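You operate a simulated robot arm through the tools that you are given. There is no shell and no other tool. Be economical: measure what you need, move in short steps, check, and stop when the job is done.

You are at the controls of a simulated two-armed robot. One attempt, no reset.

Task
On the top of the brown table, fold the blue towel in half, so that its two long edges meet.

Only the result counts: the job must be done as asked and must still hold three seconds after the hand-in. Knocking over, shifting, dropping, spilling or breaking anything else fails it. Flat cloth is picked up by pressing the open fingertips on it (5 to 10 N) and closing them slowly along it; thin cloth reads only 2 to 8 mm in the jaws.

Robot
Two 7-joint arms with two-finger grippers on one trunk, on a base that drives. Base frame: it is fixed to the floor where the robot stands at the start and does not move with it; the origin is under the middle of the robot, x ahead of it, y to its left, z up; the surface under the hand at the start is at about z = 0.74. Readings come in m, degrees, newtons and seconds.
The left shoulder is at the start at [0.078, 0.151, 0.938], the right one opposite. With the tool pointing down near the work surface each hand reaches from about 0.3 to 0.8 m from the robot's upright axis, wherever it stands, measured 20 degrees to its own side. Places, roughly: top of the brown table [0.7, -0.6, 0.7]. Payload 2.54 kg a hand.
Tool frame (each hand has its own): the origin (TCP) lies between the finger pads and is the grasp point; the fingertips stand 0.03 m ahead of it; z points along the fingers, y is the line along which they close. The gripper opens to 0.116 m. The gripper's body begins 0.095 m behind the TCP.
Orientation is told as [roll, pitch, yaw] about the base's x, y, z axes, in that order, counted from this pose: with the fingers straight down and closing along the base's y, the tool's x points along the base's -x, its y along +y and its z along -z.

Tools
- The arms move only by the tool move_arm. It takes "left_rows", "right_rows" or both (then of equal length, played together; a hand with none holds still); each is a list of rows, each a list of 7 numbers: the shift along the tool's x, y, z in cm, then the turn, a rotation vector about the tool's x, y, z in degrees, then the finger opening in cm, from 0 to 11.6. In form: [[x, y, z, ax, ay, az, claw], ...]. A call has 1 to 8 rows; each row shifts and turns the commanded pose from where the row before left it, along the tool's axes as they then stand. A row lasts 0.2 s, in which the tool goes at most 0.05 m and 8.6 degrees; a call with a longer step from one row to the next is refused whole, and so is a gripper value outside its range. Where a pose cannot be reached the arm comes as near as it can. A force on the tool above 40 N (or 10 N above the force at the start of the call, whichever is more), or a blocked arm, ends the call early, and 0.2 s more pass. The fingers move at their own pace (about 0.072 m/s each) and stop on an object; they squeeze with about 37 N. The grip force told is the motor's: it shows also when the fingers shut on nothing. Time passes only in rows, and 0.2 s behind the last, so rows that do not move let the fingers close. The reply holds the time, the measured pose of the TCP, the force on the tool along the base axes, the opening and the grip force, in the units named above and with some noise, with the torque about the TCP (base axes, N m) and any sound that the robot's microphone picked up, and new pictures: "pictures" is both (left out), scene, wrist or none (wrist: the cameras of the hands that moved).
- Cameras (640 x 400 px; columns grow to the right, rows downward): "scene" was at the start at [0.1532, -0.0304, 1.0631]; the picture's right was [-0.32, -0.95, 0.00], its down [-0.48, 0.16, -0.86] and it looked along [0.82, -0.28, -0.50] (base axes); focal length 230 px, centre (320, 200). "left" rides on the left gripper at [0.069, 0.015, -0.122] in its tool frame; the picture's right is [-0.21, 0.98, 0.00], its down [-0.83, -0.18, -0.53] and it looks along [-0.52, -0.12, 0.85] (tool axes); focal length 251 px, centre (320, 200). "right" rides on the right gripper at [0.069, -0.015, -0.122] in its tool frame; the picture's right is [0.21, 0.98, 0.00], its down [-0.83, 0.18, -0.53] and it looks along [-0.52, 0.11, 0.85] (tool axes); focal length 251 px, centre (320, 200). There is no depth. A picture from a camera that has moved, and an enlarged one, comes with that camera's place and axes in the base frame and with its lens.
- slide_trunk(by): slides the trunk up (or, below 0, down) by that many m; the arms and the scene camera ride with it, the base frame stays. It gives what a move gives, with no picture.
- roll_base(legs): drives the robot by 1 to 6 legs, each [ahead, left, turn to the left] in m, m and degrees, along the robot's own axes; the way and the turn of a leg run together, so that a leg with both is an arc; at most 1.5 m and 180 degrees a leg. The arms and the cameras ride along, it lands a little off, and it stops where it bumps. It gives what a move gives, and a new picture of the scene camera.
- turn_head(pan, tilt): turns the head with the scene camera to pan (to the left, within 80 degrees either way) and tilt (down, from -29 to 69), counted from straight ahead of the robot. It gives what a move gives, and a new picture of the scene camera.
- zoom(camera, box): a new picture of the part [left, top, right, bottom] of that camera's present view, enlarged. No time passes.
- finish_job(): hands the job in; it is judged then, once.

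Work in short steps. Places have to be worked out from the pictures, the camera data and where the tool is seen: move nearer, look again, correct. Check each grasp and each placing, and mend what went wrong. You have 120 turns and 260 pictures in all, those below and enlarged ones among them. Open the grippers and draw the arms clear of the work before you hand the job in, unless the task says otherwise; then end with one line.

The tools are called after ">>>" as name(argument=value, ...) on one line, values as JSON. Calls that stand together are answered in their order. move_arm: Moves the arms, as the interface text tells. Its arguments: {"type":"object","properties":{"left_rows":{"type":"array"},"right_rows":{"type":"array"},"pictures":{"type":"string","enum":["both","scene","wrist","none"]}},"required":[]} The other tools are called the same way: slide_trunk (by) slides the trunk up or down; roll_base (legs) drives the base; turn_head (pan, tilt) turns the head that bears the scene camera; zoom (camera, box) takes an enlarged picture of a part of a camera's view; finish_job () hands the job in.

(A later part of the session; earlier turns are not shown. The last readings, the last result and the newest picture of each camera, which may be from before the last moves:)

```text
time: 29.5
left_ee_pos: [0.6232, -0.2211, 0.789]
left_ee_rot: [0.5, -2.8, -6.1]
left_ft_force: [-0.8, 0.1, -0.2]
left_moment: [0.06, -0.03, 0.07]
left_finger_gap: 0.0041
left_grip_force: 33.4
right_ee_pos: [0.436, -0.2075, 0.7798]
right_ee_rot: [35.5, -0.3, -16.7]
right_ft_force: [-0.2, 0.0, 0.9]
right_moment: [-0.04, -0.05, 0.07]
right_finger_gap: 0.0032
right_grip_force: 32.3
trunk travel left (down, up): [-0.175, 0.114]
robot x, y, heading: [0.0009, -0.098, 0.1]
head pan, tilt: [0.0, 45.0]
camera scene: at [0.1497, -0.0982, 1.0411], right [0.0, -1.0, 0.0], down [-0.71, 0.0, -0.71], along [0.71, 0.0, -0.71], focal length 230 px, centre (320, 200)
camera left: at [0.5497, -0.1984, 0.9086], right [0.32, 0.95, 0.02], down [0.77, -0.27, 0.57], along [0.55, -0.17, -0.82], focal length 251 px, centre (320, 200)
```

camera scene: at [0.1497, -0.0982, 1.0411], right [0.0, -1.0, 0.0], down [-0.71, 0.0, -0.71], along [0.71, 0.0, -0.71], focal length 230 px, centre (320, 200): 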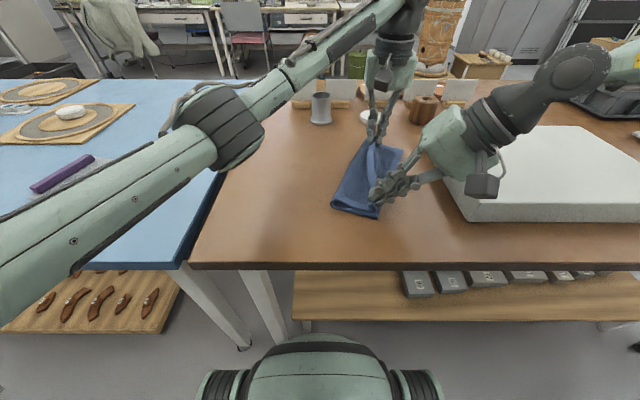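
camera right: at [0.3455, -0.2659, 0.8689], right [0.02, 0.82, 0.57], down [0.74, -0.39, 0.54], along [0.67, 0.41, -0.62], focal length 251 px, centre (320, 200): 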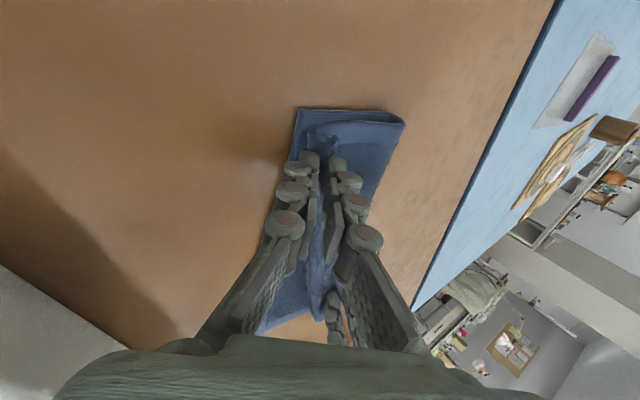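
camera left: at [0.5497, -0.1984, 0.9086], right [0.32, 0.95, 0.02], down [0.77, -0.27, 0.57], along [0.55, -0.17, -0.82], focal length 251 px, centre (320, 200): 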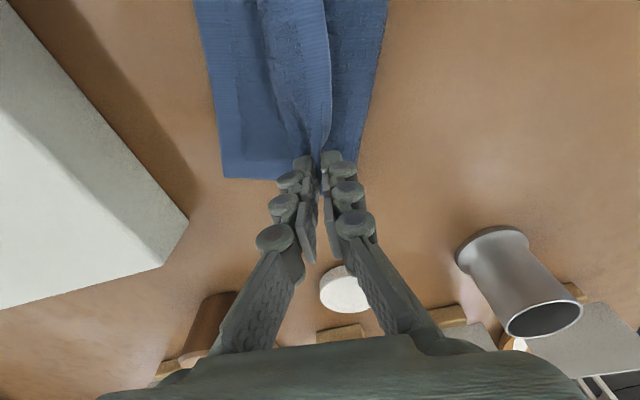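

The low-moving left hand is nudging the lower layer (B now near (0.62,-0.293)). I raise it 3 cm before moving across toward (0.606,-0.265).

>>> move_arm(left_rows=[[0, 0, -1.5, 0, 1.4, 0, 0], [0, 0, -1.5, 0, 1.4, 0, 0], [0.41, -1.5, 0, 0, 0, 0, 0], [0.41, -1.5, 0, 0, 0, 0, 0], [0.41, -1.5, 0, 0, 0, 0, 0], [0, 0, 0, 0, 0, 7, 0], [0, 0, 0, 0, 0, 7, 0]])

>>> zoom(camera="scene", box=[290, 100, 470, 240])

```text
time: 31.1
left_ee_pos: [0.6046, -0.2659, 0.819]
left_ee_rot: [0.5, 0.1, -20.3]
left_ft_force: [-0.3, 0.5, 2.1]
left_moment: [0.01, 0.03, 0.1]
left_finger_gap: 0.003
left_grip_force: 32.1
right_ee_pos: [0.4364, -0.2076, 0.7764]
right_ee_rot: [35.4, -0.2, -16.7]
right_ft_force: [0.5, 0.0, 0.4]
right_moment: [0.01, -0.04, 0.08]
right_finger_gap: 0.0035
right_grip_force: 32.4
trunk travel left (down, up): [-0.175, 0.114]
robot x, y, heading: [-0.0009, -0.0975, 0.1]
head pan, tilt: [0.0, 45.0]
camera scene: at [0.1498, -0.0981, 1.041], right [0.0, -1.0, 0.0], down [-0.71, 0.0, -0.71], along [0.71, 0.0, -0.71], focal length 230 px, centre (320, 200)
camera left: at [0.5452, -0.2272, 0.9416], right [0.54, 0.84, 0.01], down [0.71, -0.46, 0.53], along [0.45, -0.28, -0.85], focal length 251 px, centre (320, 200)
```

scene: 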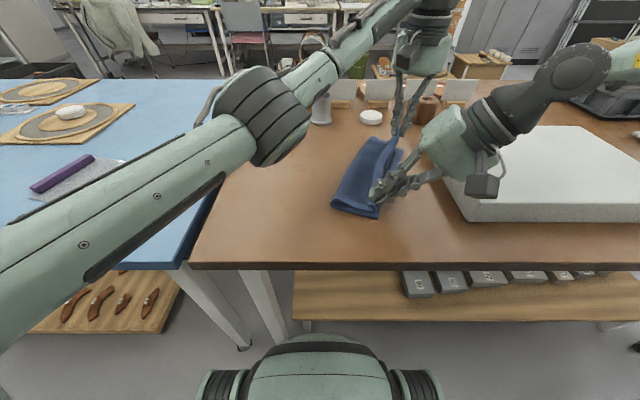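
left: 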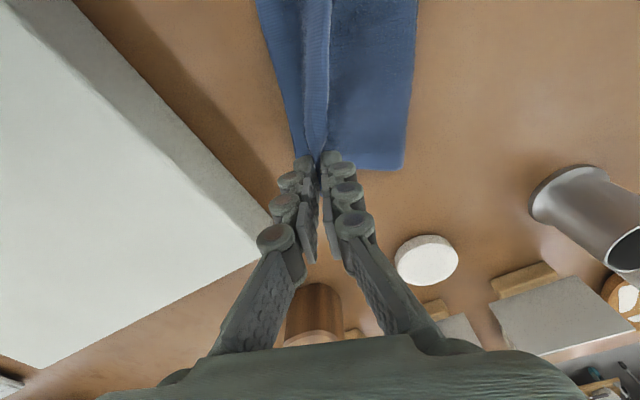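

```text
2.86 times, centred on (380, 170) of scene
camera zoom: at [0.1498, -0.0981, 1.041], right [0.0, -1.0, 0.0], down [-0.71, 0.0, -0.71], along [0.71, 0.0, -0.71], focal length 656 px, centre (149, 286)
```

zoom: 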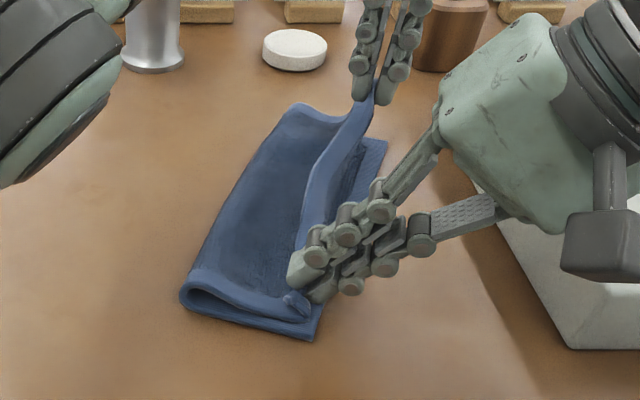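

The left hand is in place above B. I lower it to just over the lower layer, then release the right hand by opening slightly and backing out along its fingers.

>>> move_arm(left_rows=[[0, 0, 1.3, 0, 0, 0, 0], [0, 0, 1.3, 0, 0, 0, 0], [0, 0, 0.9, 0, 0, 0, 0], [0, 0, 0, 0, 0, 0, 0]], right_rows=[[0, 0, 0, 0, 0, 0, 0], [0, 0, 0, 0, 0, 0, 0.6], [0, 0, 0, 0, 0, 0, 1.2], [0, 0, 0, 0, 0, 0, 1.5]])

>>> zoom(camera="scene", box=[290, 100, 470, 240])

```text
time: 32.1
left_ee_pos: [0.6042, -0.2648, 0.7841]
left_ee_rot: [0.5, 0.1, -20.2]
left_ft_force: [-1.2, 0.1, -0.6]
left_moment: [-0.02, 0.0, 0.05]
left_finger_gap: 0.0041
left_grip_force: 33.5
right_ee_pos: [0.4365, -0.2068, 0.7782]
right_ee_rot: [35.4, -0.2, -16.7]
right_ft_force: [0.7, -0.4, 0.3]
right_moment: [0.0, 0.01, -0.01]
right_finger_gap: 0.0147
right_grip_force: 0.1
trunk travel left (down, up): [-0.175, 0.114]
robot x, y, heading: [0.0017, -0.0944, 0.3]
head pan, tilt: [0.0, 45.0]
camera scene: at [0.1497, -0.0981, 1.0411], right [0.0, -1.0, 0.0], down [-0.71, 0.0, -0.71], along [0.71, 0.0, -0.71], focal length 230 px, centre (320, 200)
camera right: at [0.3454, -0.2659, 0.8691], right [0.02, 0.82, 0.57], down [0.74, -0.39, 0.54], along [0.67, 0.41, -0.62], focal length 251 px, centre (320, 200)
camera left: at [0.5449, -0.2271, 0.9062], right [0.54, 0.84, 0.01], down [0.71, -0.46, 0.53], along [0.45, -0.28, -0.85], focal length 251 px, centre (320, 200)
```

scene: 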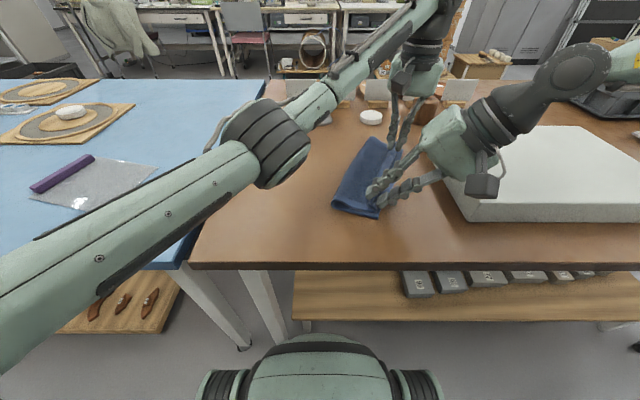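
right: 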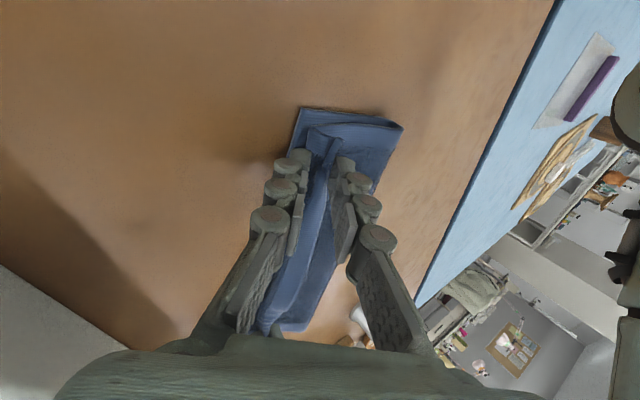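
left: 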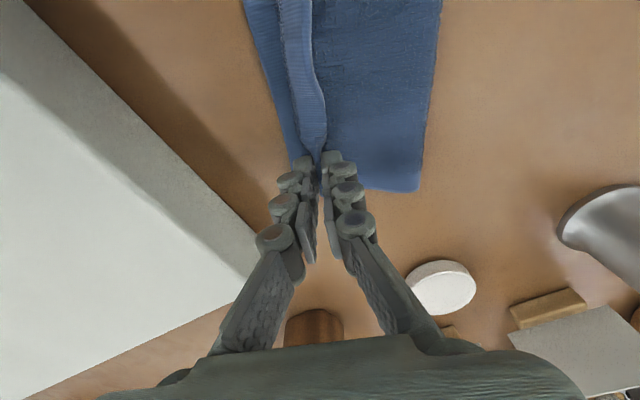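

```text
2.86 times, centred on (380, 170) of scene
camera zoom: at [0.1497, -0.0981, 1.0411], right [0.0, -1.0, 0.0], down [-0.71, 0.0, -0.71], along [0.71, 0.0, -0.71], focal length 656 px, centre (149, 286)
```

zoom: 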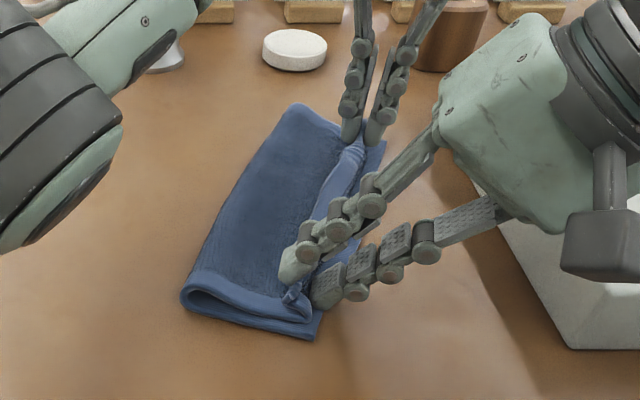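

The right jaws are open and the edge is free between them. I back the right hand out along its fingers.

>>> move_arm(right_rows=[[0, 0, -1.5, 0, 0, 0, 1.8], [0, 0, -2, 0, 0, 0, 1.8], [0, 0, -3, 0, 0, 0, 2], [0, 0, -4, 0, 0, 0, 2]])

>>> zoom(camera="scene", box=[290, 100, 470, 240])

```text
time: 33.1
left_ee_pos: [0.6054, -0.2647, 0.7827]
left_ee_rot: [0.5, 0.1, -20.2]
left_ft_force: [0.5, 0.1, -0.1]
left_moment: [0.0, -0.04, 0.02]
left_finger_gap: 0.0036
left_grip_force: 32.2
right_ee_pos: [0.4196, -0.263, 0.8609]
right_ee_rot: [35.4, -0.2, -16.5]
right_ft_force: [-0.5, -0.2, -0.3]
right_moment: [-0.03, 0.02, 0.0]
right_finger_gap: 0.0203
right_grip_force: 0.0
trunk travel left (down, up): [-0.175, 0.114]
robot x, y, heading: [0.0024, -0.0913, 0.0]
head pan, tilt: [0.0, 45.0]
camera scene: at [0.1497, -0.0982, 1.041], right [0.0, -1.0, 0.0], down [-0.71, 0.0, -0.71], along [0.71, 0.0, -0.71], focal length 230 px, centre (320, 200)
camera right: at [0.3282, -0.3236, 0.9528], right [0.02, 0.82, 0.57], down [0.74, -0.39, 0.54], along [0.67, 0.41, -0.62], focal length 251 px, centre (320, 200)
```

scene: 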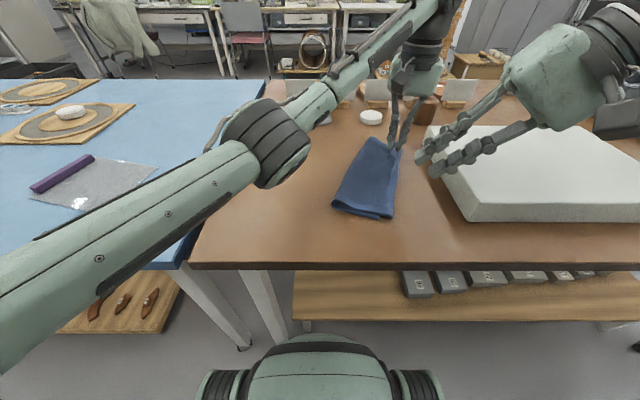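
right: 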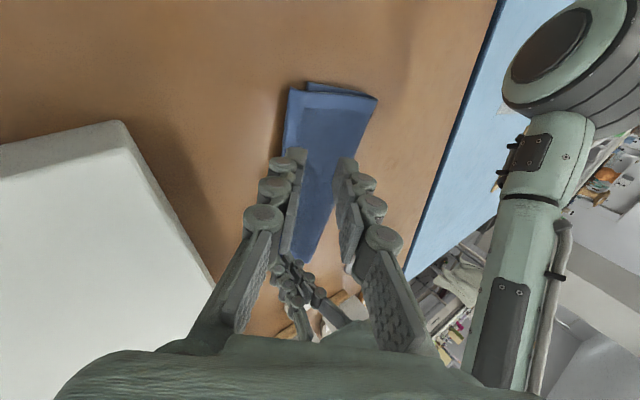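

```text
2.86 times, centred on (380, 170) of scene
camera zoom: at [0.1497, -0.0982, 1.041], right [0.0, -1.0, 0.0], down [-0.71, 0.0, -0.71], along [0.71, 0.0, -0.71], focal length 656 px, centre (149, 286)
```

zoom: 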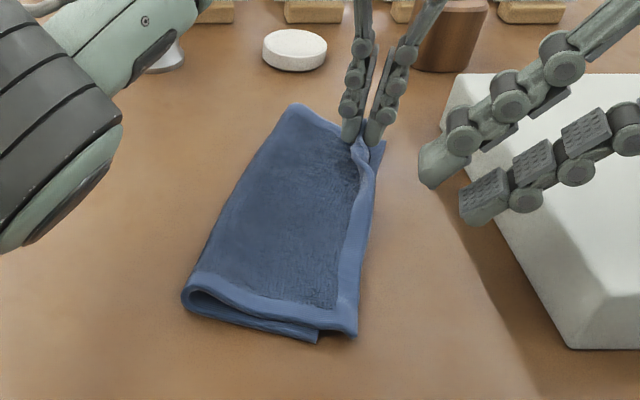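

The right end's upper layer slid about 2 cm past the lower edge; I'll correct that later. For the left, I open the jaws, rise slightly and use the inner finger to lay the standing edge outward, then lift clear.

>>> move_arm(left_rows=[[0, 0, 0, 0, 0, 0, 0.8], [0, 0, 0, 0, 0, 0, 1.6], [0, 0, -1.0, 0, 0, 0, 1.6], [0, -0.9, -0.3, 0, 0, 0, 1.6], [0, -0.9, -0.5, 0, 0, 0, 1.6], [0, 0, -2.5, 0, 0, 0, 1.6], [0, 0, -4, 0, 0, 0, 1.6]])

>>> zoom(camera="scene", box=[290, 100, 470, 240])

```text
time: 34.7
left_ee_pos: [0.598, -0.2824, 0.87]
left_ee_rot: [0.6, 0.0, -20.1]
left_ft_force: [-0.5, 0.1, -1.1]
left_moment: [-0.02, -0.03, 0.03]
left_finger_gap: 0.0163
left_grip_force: 0.1
right_ee_pos: [0.4196, -0.2642, 0.8623]
right_ee_rot: [35.4, -0.2, -16.7]
right_ft_force: [0.0, 0.8, 0.4]
right_moment: [0.01, -0.02, -0.07]
right_finger_gap: 0.0197
right_grip_force: 0.1
trunk travel left (down, up): [-0.175, 0.114]
robot x, y, heading: [0.0003, -0.0992, -0.1]
head pan, tilt: [0.0, 45.0]
camera scene: at [0.1494, -0.0981, 1.0411], right [0.0, -1.0, 0.0], down [-0.71, 0.0, -0.71], along [0.71, 0.0, -0.71], focal length 230 px, centre (320, 200)
camera left: at [0.5376, -0.2456, 0.9922], right [0.54, 0.84, 0.01], down [0.71, -0.46, 0.53], along [0.45, -0.28, -0.85], focal length 251 px, centre (320, 200)
```

scene: 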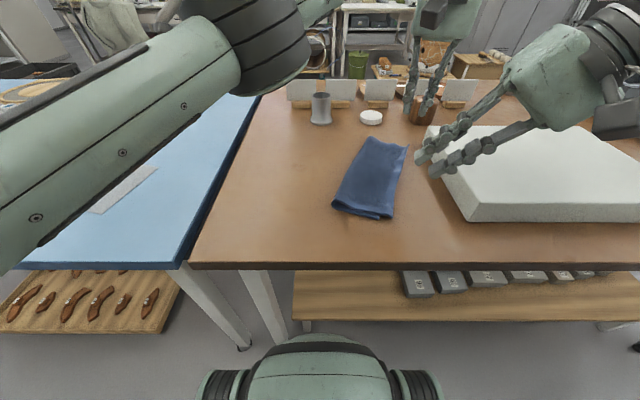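
left: 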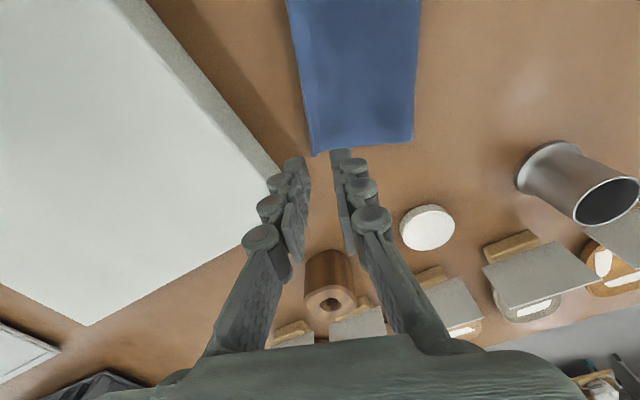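

```text
2.86 times, centred on (380, 170) of scene
camera zoom: at [0.1494, -0.0981, 1.0411], right [0.0, -1.0, 0.0], down [-0.71, 0.0, -0.71], along [0.71, 0.0, -0.71], focal length 656 px, centre (149, 286)
```

zoom: 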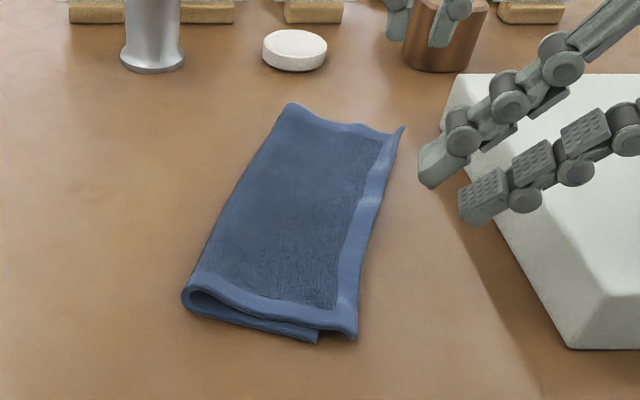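

The towel is folded, but the upper layer overhangs the lower edge by about 2 cm, so the crease is 1 cm off centre. I'll re-pinch the upper edge with both hands upright and shift it back; first I bring both above it.

>>> move_arm(right_rows=[[0, 0, 0, 7, 0, 0, 3.2], [0, 0, 0, 7, 0, 0, 3.2], [0, 0, 0, 7, 0, 0, 3.2], [0, 0, 0, 7, 0, 0, 3.2], [0, 0, 0, 7, 0, 4, 3.2], [0, 2, 1.5, 0, 0, 0, 3.2], [-0.25, 2.1, 2, 0, 0, 0, 3.2], [0, 0, 2, 0, 0, 0, 3.2]], left_rows=[[0.47, -0.6, 0, 0, 0, 0, 3.2], [0, 0, 0, 0, 0, 0, 3.2], [0, 0, 0, 0, 0, 0, 3.2], [0, 0, 0, 0, 0, 0, 3.2], [0, 0, 0, 0, 0, 0, 3.2], [0, 0, 1.5, 0, 0, 0, 3.2], [0, 0, 2, 0, 0, 0, 3.2], [0, 0, 2, 0, 0, 0, 3.2]])

>>> zoom(camera="scene", box=[290, 100, 470, 240])

```text
time: 36.5
left_ee_pos: [0.5937, -0.2853, 0.8114]
left_ee_rot: [0.5, 0.1, -20.2]
left_ft_force: [0.0, 0.0, -0.2]
left_moment: [-0.03, 0.02, 0.0]
left_finger_gap: 0.0321
left_grip_force: 0.0
right_ee_pos: [0.4343, -0.2267, 0.8082]
right_ee_rot: [0.4, 0.1, -20.6]
right_ft_force: [0.2, -0.6, -0.3]
right_moment: [-0.02, 0.0, -0.01]
right_finger_gap: 0.0321
right_grip_force: 0.0
trunk travel left (down, up): [-0.175, 0.114]
robot x, y, heading: [0.0005, -0.0935, 0.1]
head pan, tilt: [0.0, 45.0]
camera scene: at [0.1499, -0.0982, 1.0411], right [0.0, -1.0, 0.0], down [-0.71, 0.0, -0.71], along [0.71, 0.0, -0.71], focal length 230 px, centre (320, 200)
camera right: at [0.3638, -0.2163, 0.9304], right [0.14, 0.99, 0.01], down [0.84, -0.13, 0.53], along [0.53, -0.07, -0.85], focal length 251 px, centre (320, 200)
camera left: at [0.5332, -0.2474, 0.9339], right [0.54, 0.84, 0.01], down [0.71, -0.46, 0.53], along [0.45, -0.28, -0.85], focal length 251 px, centre (320, 200)
```

scene: 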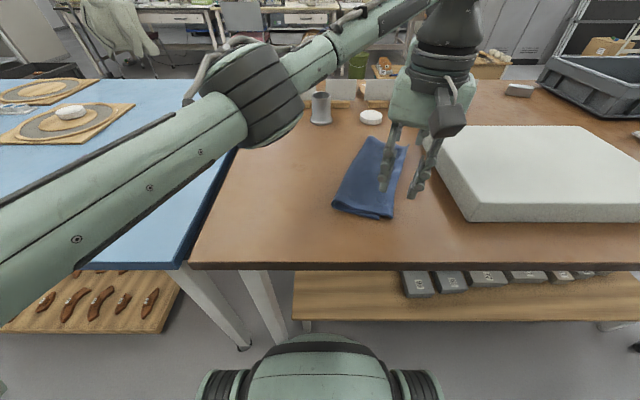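
right: 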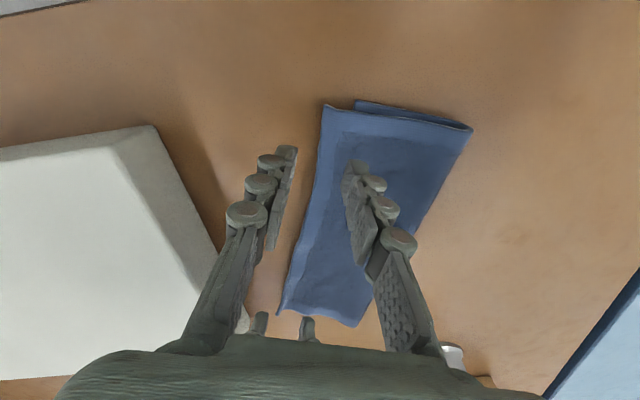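
left: 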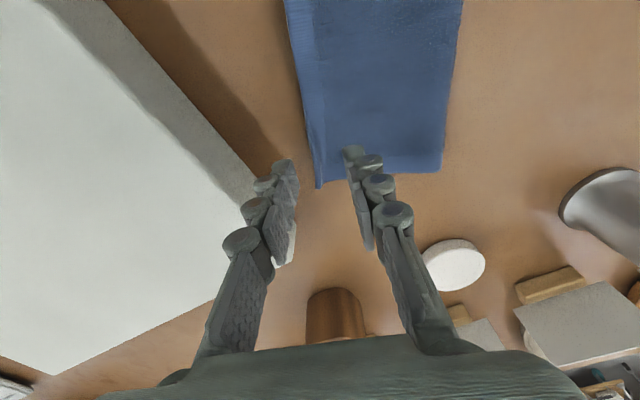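

```text
2.86 times, centred on (380, 170) of scene
camera zoom: at [0.1499, -0.0982, 1.0411], right [0.0, -1.0, 0.0], down [-0.71, 0.0, -0.71], along [0.71, 0.0, -0.71], focal length 656 px, centre (149, 286)
```

zoom: 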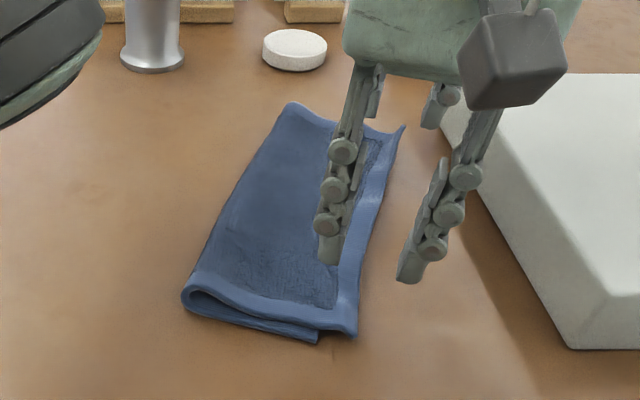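

Measured: upper edge from D(0.402,-0.218) to A(0.617,-0.302), lower corner C at (0.404,-0.194), so 2 cm overhang. The jaws straddle the upper edge well; I lower both to press lightly.

>>> move_arm(left_rows=[[0, -0.3, 1.4, 0, 0, 0, 3.2], [0, 0, 1.4, 0, 0, 0, 3.2], [0, 0, 0.8, 0, 0, 0, 3.2], [0, 0, 0, 0, 0, 0, 3.2]], right_rows=[[0, 0, 1.3, 0, 0, 0, 3.2], [0, 0, 1.3, 0, 0, 0, 3.2], [0, 0, 0.7, 0, 0, 0, 3.2], [0, 0, 0, 0, 0, 0, 3.2]], pictures="none")

```text
time: 37.5
left_ee_pos: [0.5894, -0.2874, 0.776]
left_ee_rot: [0.5, 0.0, -20.2]
left_ft_force: [0.5, 0.2, 3.7]
left_moment: [0.07, -0.03, -0.06]
left_finger_gap: 0.0322
left_grip_force: 0.3
right_ee_pos: [0.4345, -0.2264, 0.7774]
right_ee_rot: [0.4, 0.0, -20.6]
right_ft_force: [1.0, 0.7, 3.1]
right_moment: [0.05, -0.05, -0.01]
right_finger_gap: 0.032
right_grip_force: 1.0
trunk travel left (down, up): [-0.175, 0.114]
robot x, y, heading: [0.0007, -0.0959, 0.1]
head pan, tilt: [0.0, 45.0]
```

Inner fingers touch at 3 N. I lower 2.5 mm more so the outer fingers are close to the table, and close slowly.

>>> move_arm(left_rows=[[0, 0, 0.25, 0, 0, 0, 3.2], [0, 0, 0, 0, 0, 0, 2.7], [0, 0, 0, 0, 0, 0, 2.2], [0, 0, 0, 0, 0, 0, 1.7], [0, 0, 0, 0, 0, 0, 1.2], [0, 0, 0, 0, 0, 0, 0.7], [0, 0, 0, 0, 0, 0, 0.2], [0, 0, 0, 0, 0, 0, 0]], right_rows=[[0, 0, 0.3, 0, 0, 0, 3.2], [0, 0, 0, 0, 0, 0, 2.7], [0, 0, 0, 0, 0, 0, 2.2], [0, 0, 0, 0, 0, 0, 1.7], [0, 0, 0, 0, 0, 0, 1.2], [0, 0, 0, 0, 0, 0, 0.7], [0, 0, 0, 0, 0, 0, 0.2], [0, 0, 0, 0, 0, 0, 0]])

>>> zoom(camera="scene", box=[290, 100, 470, 240])

```text
time: 39.3
left_ee_pos: [0.5901, -0.2886, 0.7734]
left_ee_rot: [0.5, 0.1, -20.2]
left_ft_force: [-0.2, 1.5, 8.0]
left_moment: [0.08, 0.05, 0.0]
left_finger_gap: 0.0029
left_grip_force: 32.1
right_ee_pos: [0.4342, -0.2266, 0.7734]
right_ee_rot: [0.3, 0.1, -20.7]
right_ft_force: [-0.5, 0.6, 4.3]
right_moment: [0.05, -0.04, 0.01]
right_finger_gap: 0.0023
right_grip_force: 32.0
trunk travel left (down, up): [-0.175, 0.114]
robot x, y, heading: [0.0, -0.0978, 0.2]
head pan, tilt: [0.0, 45.0]
camera scene: at [0.149, -0.0979, 1.0412], right [0.0, -1.0, 0.0], down [-0.71, 0.0, -0.71], along [0.71, 0.0, -0.71], focal length 230 px, centre (320, 200)
camera right: at [0.3636, -0.2166, 0.8961], right [0.14, 0.99, 0.01], down [0.84, -0.13, 0.53], along [0.53, -0.07, -0.85], focal length 251 px, centre (320, 200)
camera left: at [0.5302, -0.2505, 0.8965], right [0.54, 0.84, 0.01], down [0.71, -0.46, 0.53], along [0.45, -0.28, -0.85], focal length 251 px, centre (320, 200)
```

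scene: 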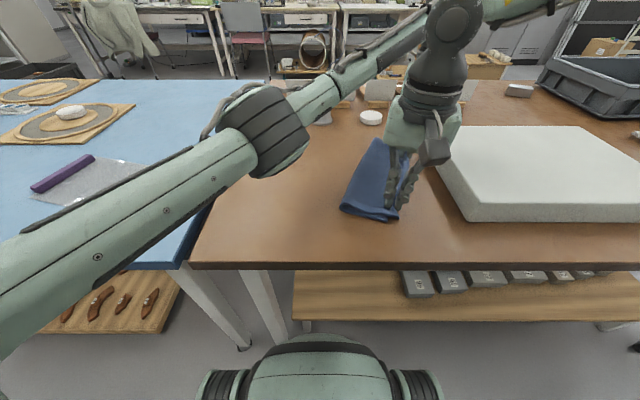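
right: 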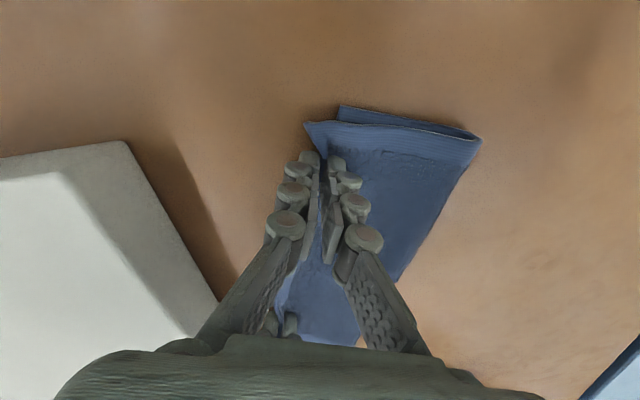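
left: 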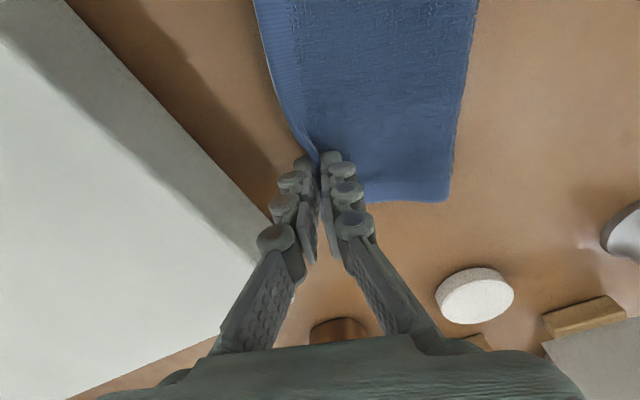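

```text
2.86 times, centred on (380, 170) of scene
camera zoom: at [0.149, -0.0979, 1.0412], right [0.0, -1.0, 0.0], down [-0.71, 0.0, -0.71], along [0.71, 0.0, -0.71], focal length 656 px, centre (149, 286)
```

zoom: 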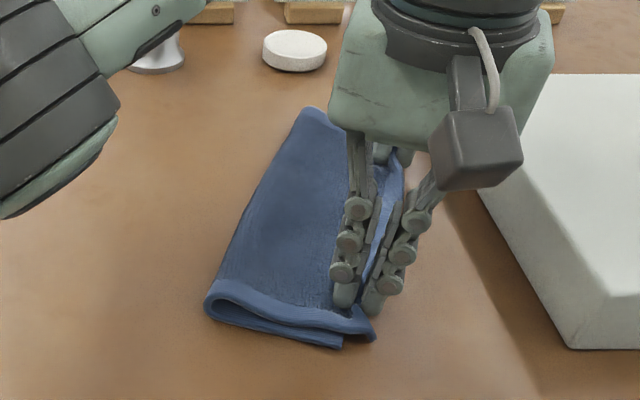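

Only the upper layer is pinched (2–3 mm), though the whole towel crept about 1.5 cm; the lower edge is now near C(0.398,-0.21)–B(0.628,-0.309). I lift 1 cm, shift the upper edge back inward 1.9 cm (right) and 1.5 cm (left), and lower again.

>>> move_arm(left_rows=[[0, 0, -1.2, 0, 0, 0, 0], [0, 0.75, -0.3, 0, 0, 0, 0], [0, 0.75, 0, 0, 0, 0, 0], [0, 0, 0.6, 0, 0, 0, 0], [0, 0, 0.5, 0, 0, 0, 0]], right_rows=[[0, 0, -1.2, 0, 0, 0, 0], [0, 0.95, -0.3, 0, 0, 0, 0], [0, 0.95, 0, 0, 0, 0, 0], [0, 0, 0.6, 0, 0, 0, 0], [0, 0, 0.5, 0, 0, 0, 0]])

>>> zoom(camera="scene", box=[290, 100, 470, 240])

```text
time: 40.5
left_ee_pos: [0.5974, -0.2744, 0.7783]
left_ee_rot: [0.5, 0.0, -20.2]
left_ft_force: [-1.6, 0.0, 8.0]
left_moment: [0.06, 0.02, 0.01]
left_finger_gap: 0.0013
left_grip_force: 30.8
right_ee_pos: [0.4425, -0.2077, 0.7781]
right_ee_rot: [0.4, 0.0, -20.7]
right_ft_force: [-0.9, 0.3, 2.2]
right_moment: [0.05, 0.0, -0.02]
right_finger_gap: 0.0026
right_grip_force: 31.8
trunk travel left (down, up): [-0.175, 0.114]
robot x, y, heading: [0.0017, -0.0945, 0.4]
head pan, tilt: [0.0, 45.0]
camera scene: at [0.1493, -0.098, 1.0413], right [0.0, -1.0, 0.0], down [-0.71, 0.0, -0.71], along [0.71, 0.0, -0.71], focal length 230 px, centre (320, 200)
camera right: at [0.3716, -0.1988, 0.8998], right [0.14, 0.99, 0.01], down [0.84, -0.13, 0.53], along [0.53, -0.07, -0.84], focal length 251 px, centre (320, 200)
camera left: at [0.5367, -0.2366, 0.9007], right [0.54, 0.84, 0.01], down [0.71, -0.46, 0.53], along [0.45, -0.28, -0.85], focal length 251 px, centre (320, 200)
```

scene: 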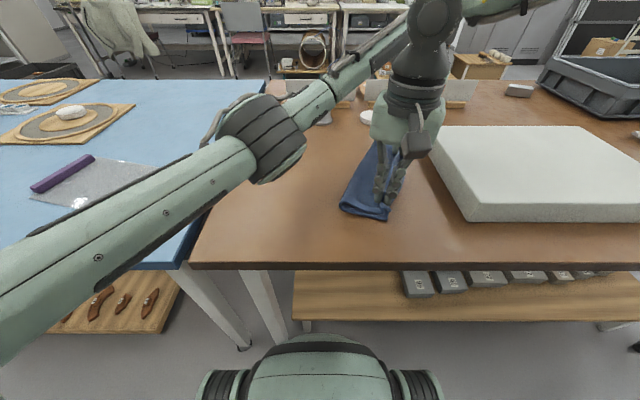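
right: 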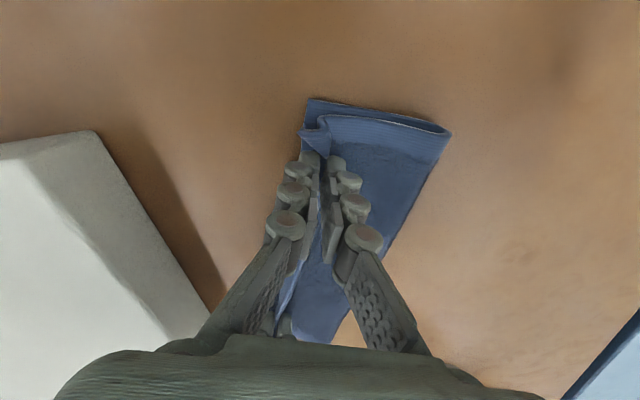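
left: 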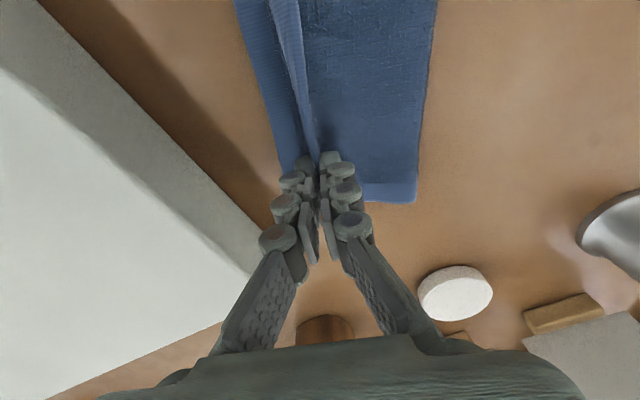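

```text
2.86 times, centred on (380, 170) of scene
camera zoom: at [0.1493, -0.098, 1.0413], right [0.0, -1.0, 0.0], down [-0.71, 0.0, -0.71], along [0.71, 0.0, -0.71], focal length 656 px, centre (149, 286)
```

zoom: 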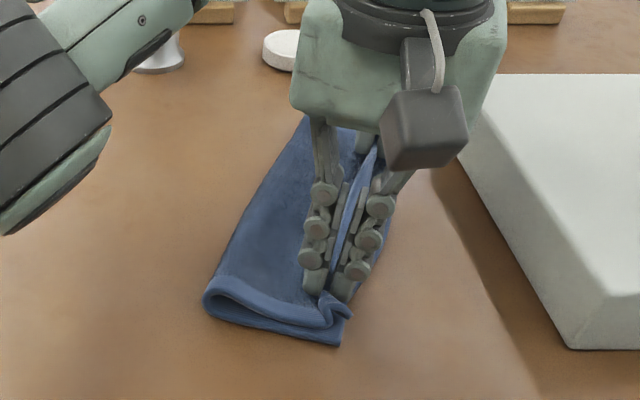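

The upper edge is now in line with the lower one. I open the jaws, rise 1.2 cm, nudge the standing edge outward only slightly and lift away.

>>> move_arm(left_rows=[[0, 0, 0, 0, 0, 0, 0.7], [0, 0, 0, 0, 0, 0, 1.4], [0, 0, -1.2, 0, 0, 0, 1.4], [0, -0.7, -0.3, 0, 0, 0, 1.4], [0, 0, -2.5, 0, 0, 0, 1.4], [0, 0, -4, 0, 0, 0, 1.4]], right_rows=[[0, 0, 0, 0, 0, 0, 0.7], [0, 0, 0, 0, 0, 0, 1.4], [0, 0, -1.2, 0, 0, 0, 1.4], [0, -0.7, -0.3, 0, 0, 0, 1.4], [0, 0, -2.5, 0, 0, 0, 1.4], [0, 0, -4, 0, 0, 0, 1.4]])

>>> zoom(camera="scene", box=[290, 100, 470, 240])

```text
time: 41.9
left_ee_pos: [0.5946, -0.2806, 0.8582]
left_ee_rot: [0.5, 0.0, -20.1]
left_ft_force: [0.6, 0.0, 0.3]
left_moment: [-0.02, -0.02, -0.02]
left_finger_gap: 0.0139
left_grip_force: 0.1
right_ee_pos: [0.4399, -0.2166, 0.858]
right_ee_rot: [0.4, 0.1, -20.7]
right_ft_force: [0.3, -0.3, 0.8]
right_moment: [0.0, 0.02, 0.02]
right_finger_gap: 0.0142
right_grip_force: 0.0
trunk travel left (down, up): [-0.175, 0.114]
robot x, y, heading: [-0.0005, -0.0998, -0.1]
head pan, tilt: [0.0, 45.0]
camera scene: at [0.1493, -0.0981, 1.0411], right [0.0, -1.0, 0.0], down [-0.71, 0.0, -0.71], along [0.71, 0.0, -0.71], focal length 230 px, centre (320, 200)
camera right: at [0.3694, -0.2063, 0.98], right [0.14, 0.99, 0.01], down [0.84, -0.13, 0.53], along [0.53, -0.07, -0.85], focal length 251 px, centre (320, 200)
camera left: at [0.5355, -0.242, 0.9812], right [0.54, 0.84, 0.01], down [0.71, -0.46, 0.53], along [0.45, -0.28, -0.85], focal length 251 px, centre (320, 200)
```

scene: 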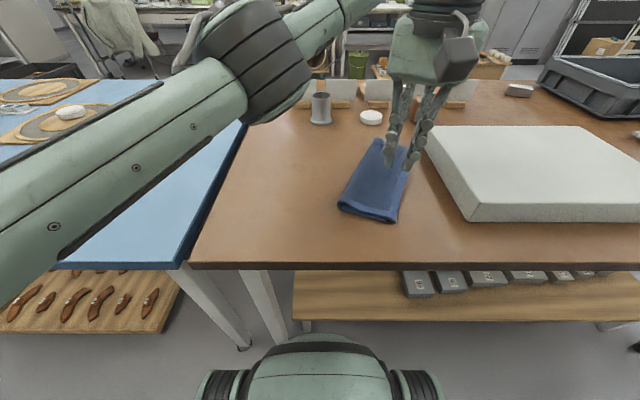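
right: 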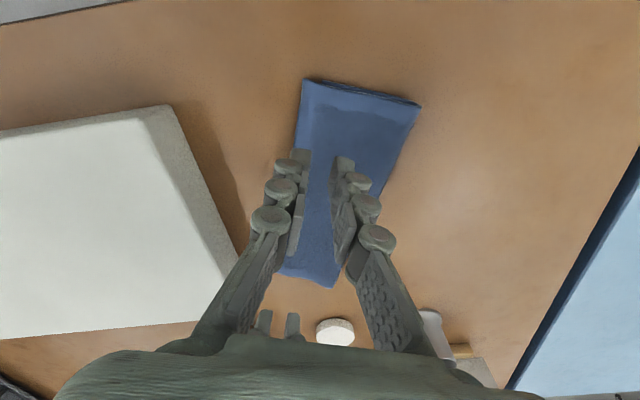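
left: 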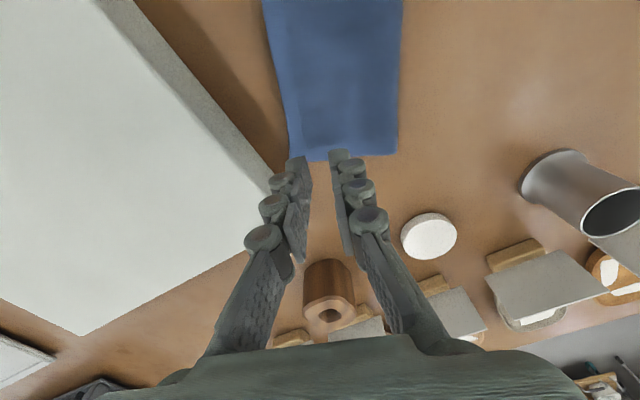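

```text
2.86 times, centred on (380, 170) of scene
camera zoom: at [0.1493, -0.0981, 1.0411], right [0.0, -1.0, 0.0], down [-0.71, 0.0, -0.71], along [0.71, 0.0, -0.71], focal length 656 px, centre (149, 286)
```

zoom: 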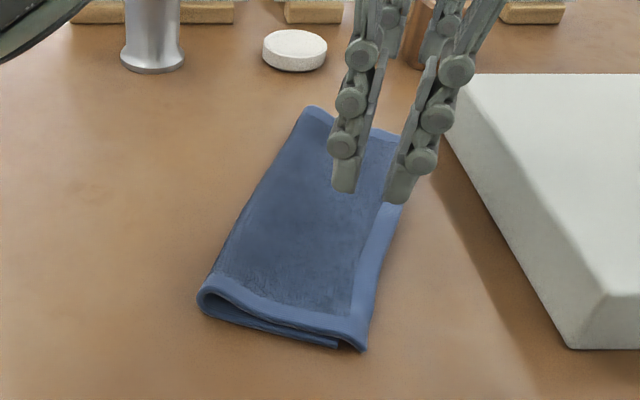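

The result looks close; I enlarge the edge views to measure the remaining overhang.

>>> zoom(camera="scene", box=[330, 180, 410, 230])

>>> zoom(camera="right", box=[280, 60, 440, 160])

>>> zoom(camera="left", box=[250, 70, 430, 180])

```text
8.00 times, centred on (370, 205) of scene
camera zoom: at [0.1493, -0.0981, 1.0411], right [0.0, -1.0, 0.0], down [-0.71, 0.0, -0.71], along [0.71, 0.0, -0.71], focal length 1837 px, centre (-80, 160)
```

zoom: 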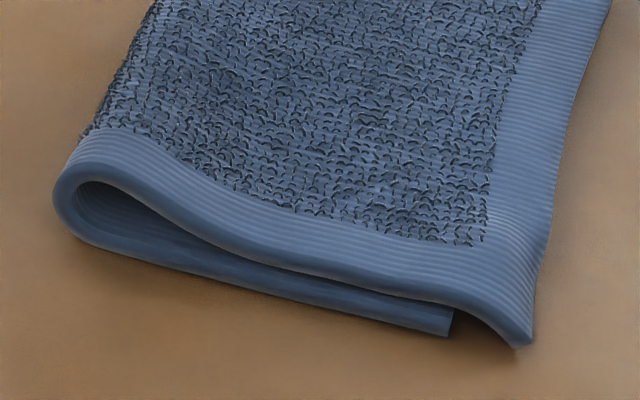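

```text
4.00 times, centred on (360, 110) of right
camera zoom: at [0.3694, -0.2063, 0.98], right [0.14, 0.99, 0.01], down [0.84, -0.13, 0.53], along [0.53, -0.07, -0.85], focal length 1006 px, centre (160, 560)
```

zoom: 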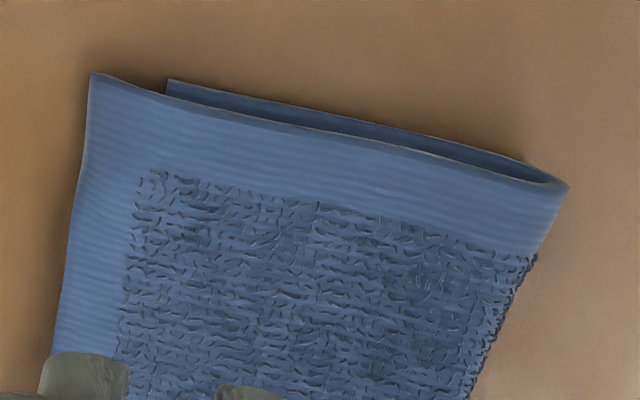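

```text
3.56 times, centred on (340, 125) of left
camera zoom: at [0.5355, -0.242, 0.9812], right [0.54, 0.84, 0.01], down [0.71, -0.46, 0.53], along [0.45, -0.28, -0.85], focal length 894 px, centre (249, 467)
```

zoom: 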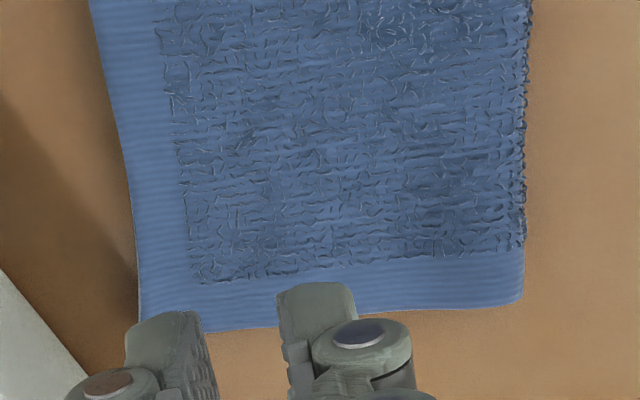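

About 1.6 cm of overhang remains. I repeat the re-pinch with a smaller opening (so only the overhang is caught), aligned to −24°, and will shift it further this time.

>>> move_arm(left_rows=[[-0.55, -1.2, 0, 0, 0, 3.6, 2.4], [0, -1.17, 2, 0, 0, 0, 2.4], [0, 0, 2, 0, 0, 0, 2.4], [0, 0, 2, 0, 0, 0, 2.4], [0, 0, 0, 0, 0, 0, 2.4]], right_rows=[[1.0, -1, 0, 0, 0, 3.4, 2.4], [0, -0.88, 2, 0, 0, 0, 2.4], [0, 0, 2, 0, 0, 0, 2.4], [0, 0, 2, 0, 0, 0, 2.4], [0, 0, 0, 0, 0, 0, 2.4]], pictures="wrist")

```text
time: 43.1
left_ee_pos: [0.5883, -0.3033, 0.7977]
left_ee_rot: [0.6, 0.1, -23.9]
left_ft_force: [0.4, -1.0, -0.4]
left_moment: [-0.01, 0.01, -0.01]
left_finger_gap: 0.024
left_grip_force: 0.1
left hand out of reach, approached as far as the arm can: row 1
right_ee_pos: [0.4257, -0.2288, 0.7966]
right_ee_rot: [0.4, 0.1, -24.1]
right_ft_force: [-0.7, 0.5, 0.7]
right_moment: [-0.02, -0.02, -0.01]
right_finger_gap: 0.0242
right_grip_force: 0.1
trunk travel left (down, up): [-0.175, 0.114]
robot x, y, heading: [-0.0008, -0.0972, 0.2]
head pan, tilt: [0.0, 45.0]
camera right: at [0.3551, -0.2147, 0.9199], right [0.2, 0.98, 0.01], down [0.83, -0.18, 0.53], along [0.52, -0.1, -0.85], focal length 251 px, centre (320, 200)
camera left: at [0.5306, -0.2617, 0.9201], right [0.59, 0.81, 0.01], down [0.68, -0.5, 0.53], along [0.43, -0.31, -0.85], focal length 251 px, centre (320, 200)
```

right: 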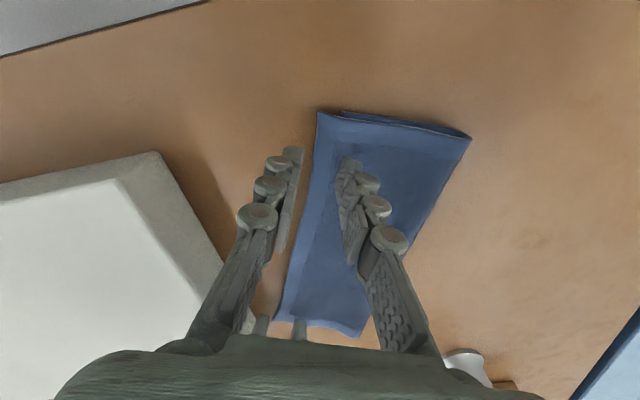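
left: 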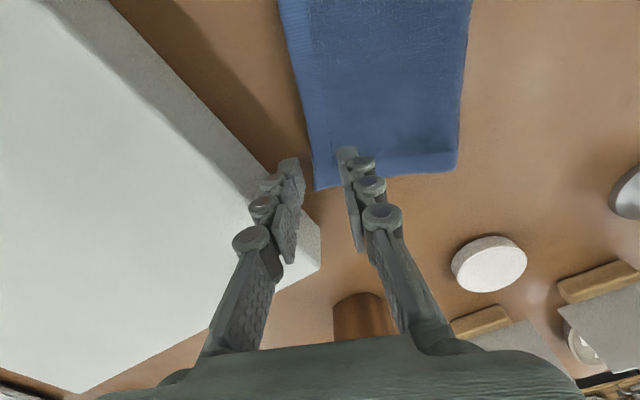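

Alignment is good. I lower to light contact and close slowly.

>>> move_arm(left_rows=[[0, 0, 1.3, 0, 0, 0, 2.4], [0, 0, 0.9, 0, 0, 0, 2.4], [0, 0, 0.2, 0, 0, 0, 2.4], [0, 0, 0, 0, 0, 0, 1.9], [0, 0, 0, 0, 0, 0, 1.4], [0, 0, 0, 0, 0, 0, 0.9], [0, 0, 0, 0, 0, 0, 0.4], [0, 0, 0, 0, 0, 0, 0]], right_rows=[[0, 0, 1.2, 0, 0, 0, 2.4], [0, 0, 0.9, 0, 0, 0, 2.4], [0, 0, 0.2, 0, 0, 0, 2.4], [0, 0, 0, 0, 0, 0, 1.9], [0, 0, 0, 0, 0, 0, 1.4], [0, 0, 0, 0, 0, 0, 0.9], [0, 0, 0, 0, 0, 0, 0.4], [0, 0, 0, 0, 0, 0, 0]])

>>> zoom(camera="scene", box=[320, 120, 440, 230])

```text
time: 44.9
left_ee_pos: [0.5865, -0.3028, 0.7741]
left_ee_rot: [0.5, 0.1, -23.7]
left_ft_force: [0.0, 0.6, 7.7]
left_moment: [0.08, -0.02, 0.01]
left_finger_gap: 0.0025
left_grip_force: 31.9
right_ee_pos: [0.4237, -0.2299, 0.7738]
right_ee_rot: [0.4, 0.0, -24.2]
right_ft_force: [1.1, 0.5, 4.4]
right_moment: [0.03, 0.03, 0.0]
right_finger_gap: 0.0028
right_grip_force: 31.9
trunk travel left (down, up): [-0.175, 0.114]
robot x, y, heading: [0.0022, -0.0941, -0.1]
head pan, tilt: [0.0, 45.0]
camera scene: at [0.149, -0.0979, 1.0412], right [0.0, -1.0, 0.0], down [-0.71, 0.0, -0.71], along [0.71, 0.0, -0.71], focal length 230 px, centre (320, 200)
camera right: at [0.3529, -0.2153, 0.8969], right [0.2, 0.98, 0.01], down [0.83, -0.17, 0.53], along [0.52, -0.1, -0.85], focal length 251 px, centre (320, 200)
camera left: at [0.5292, -0.2614, 0.8967], right [0.59, 0.81, 0.01], down [0.68, -0.5, 0.53], along [0.43, -0.31, -0.85], focal length 251 px, centre (320, 200)
```

scene: 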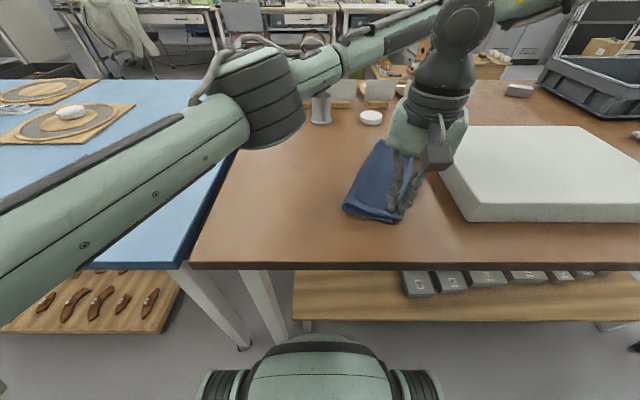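
right: 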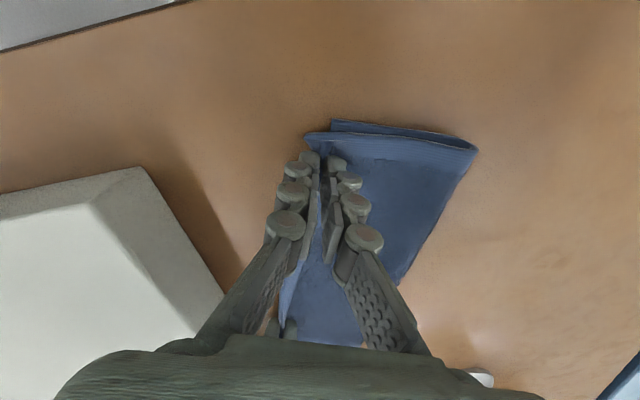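
left: 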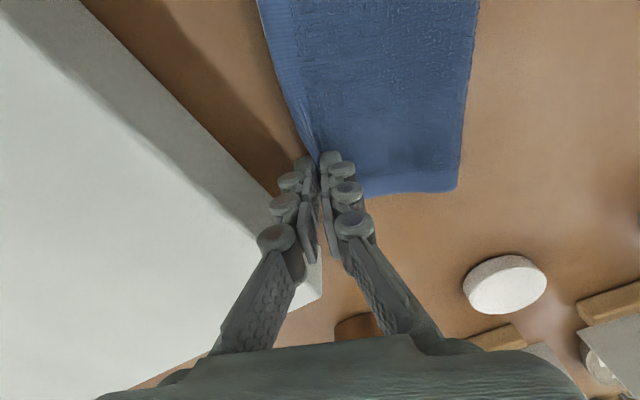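

```text
3.64 times, centred on (380, 175) of scene
camera zoom: at [0.149, -0.0979, 1.0412], right [0.0, -1.0, 0.0], down [-0.71, 0.0, -0.71], along [0.71, 0.0, -0.71], focal length 835 px, centre (102, 291)
```

zoom: 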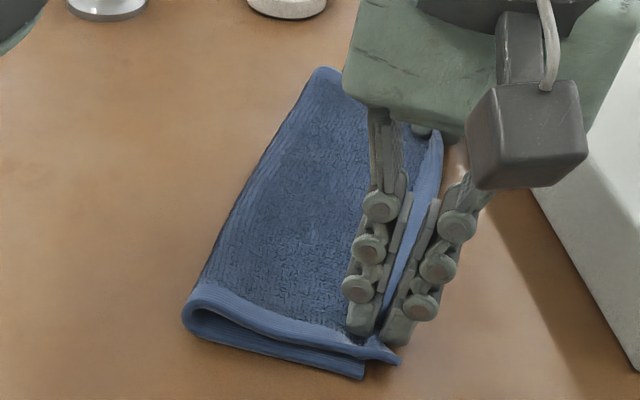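

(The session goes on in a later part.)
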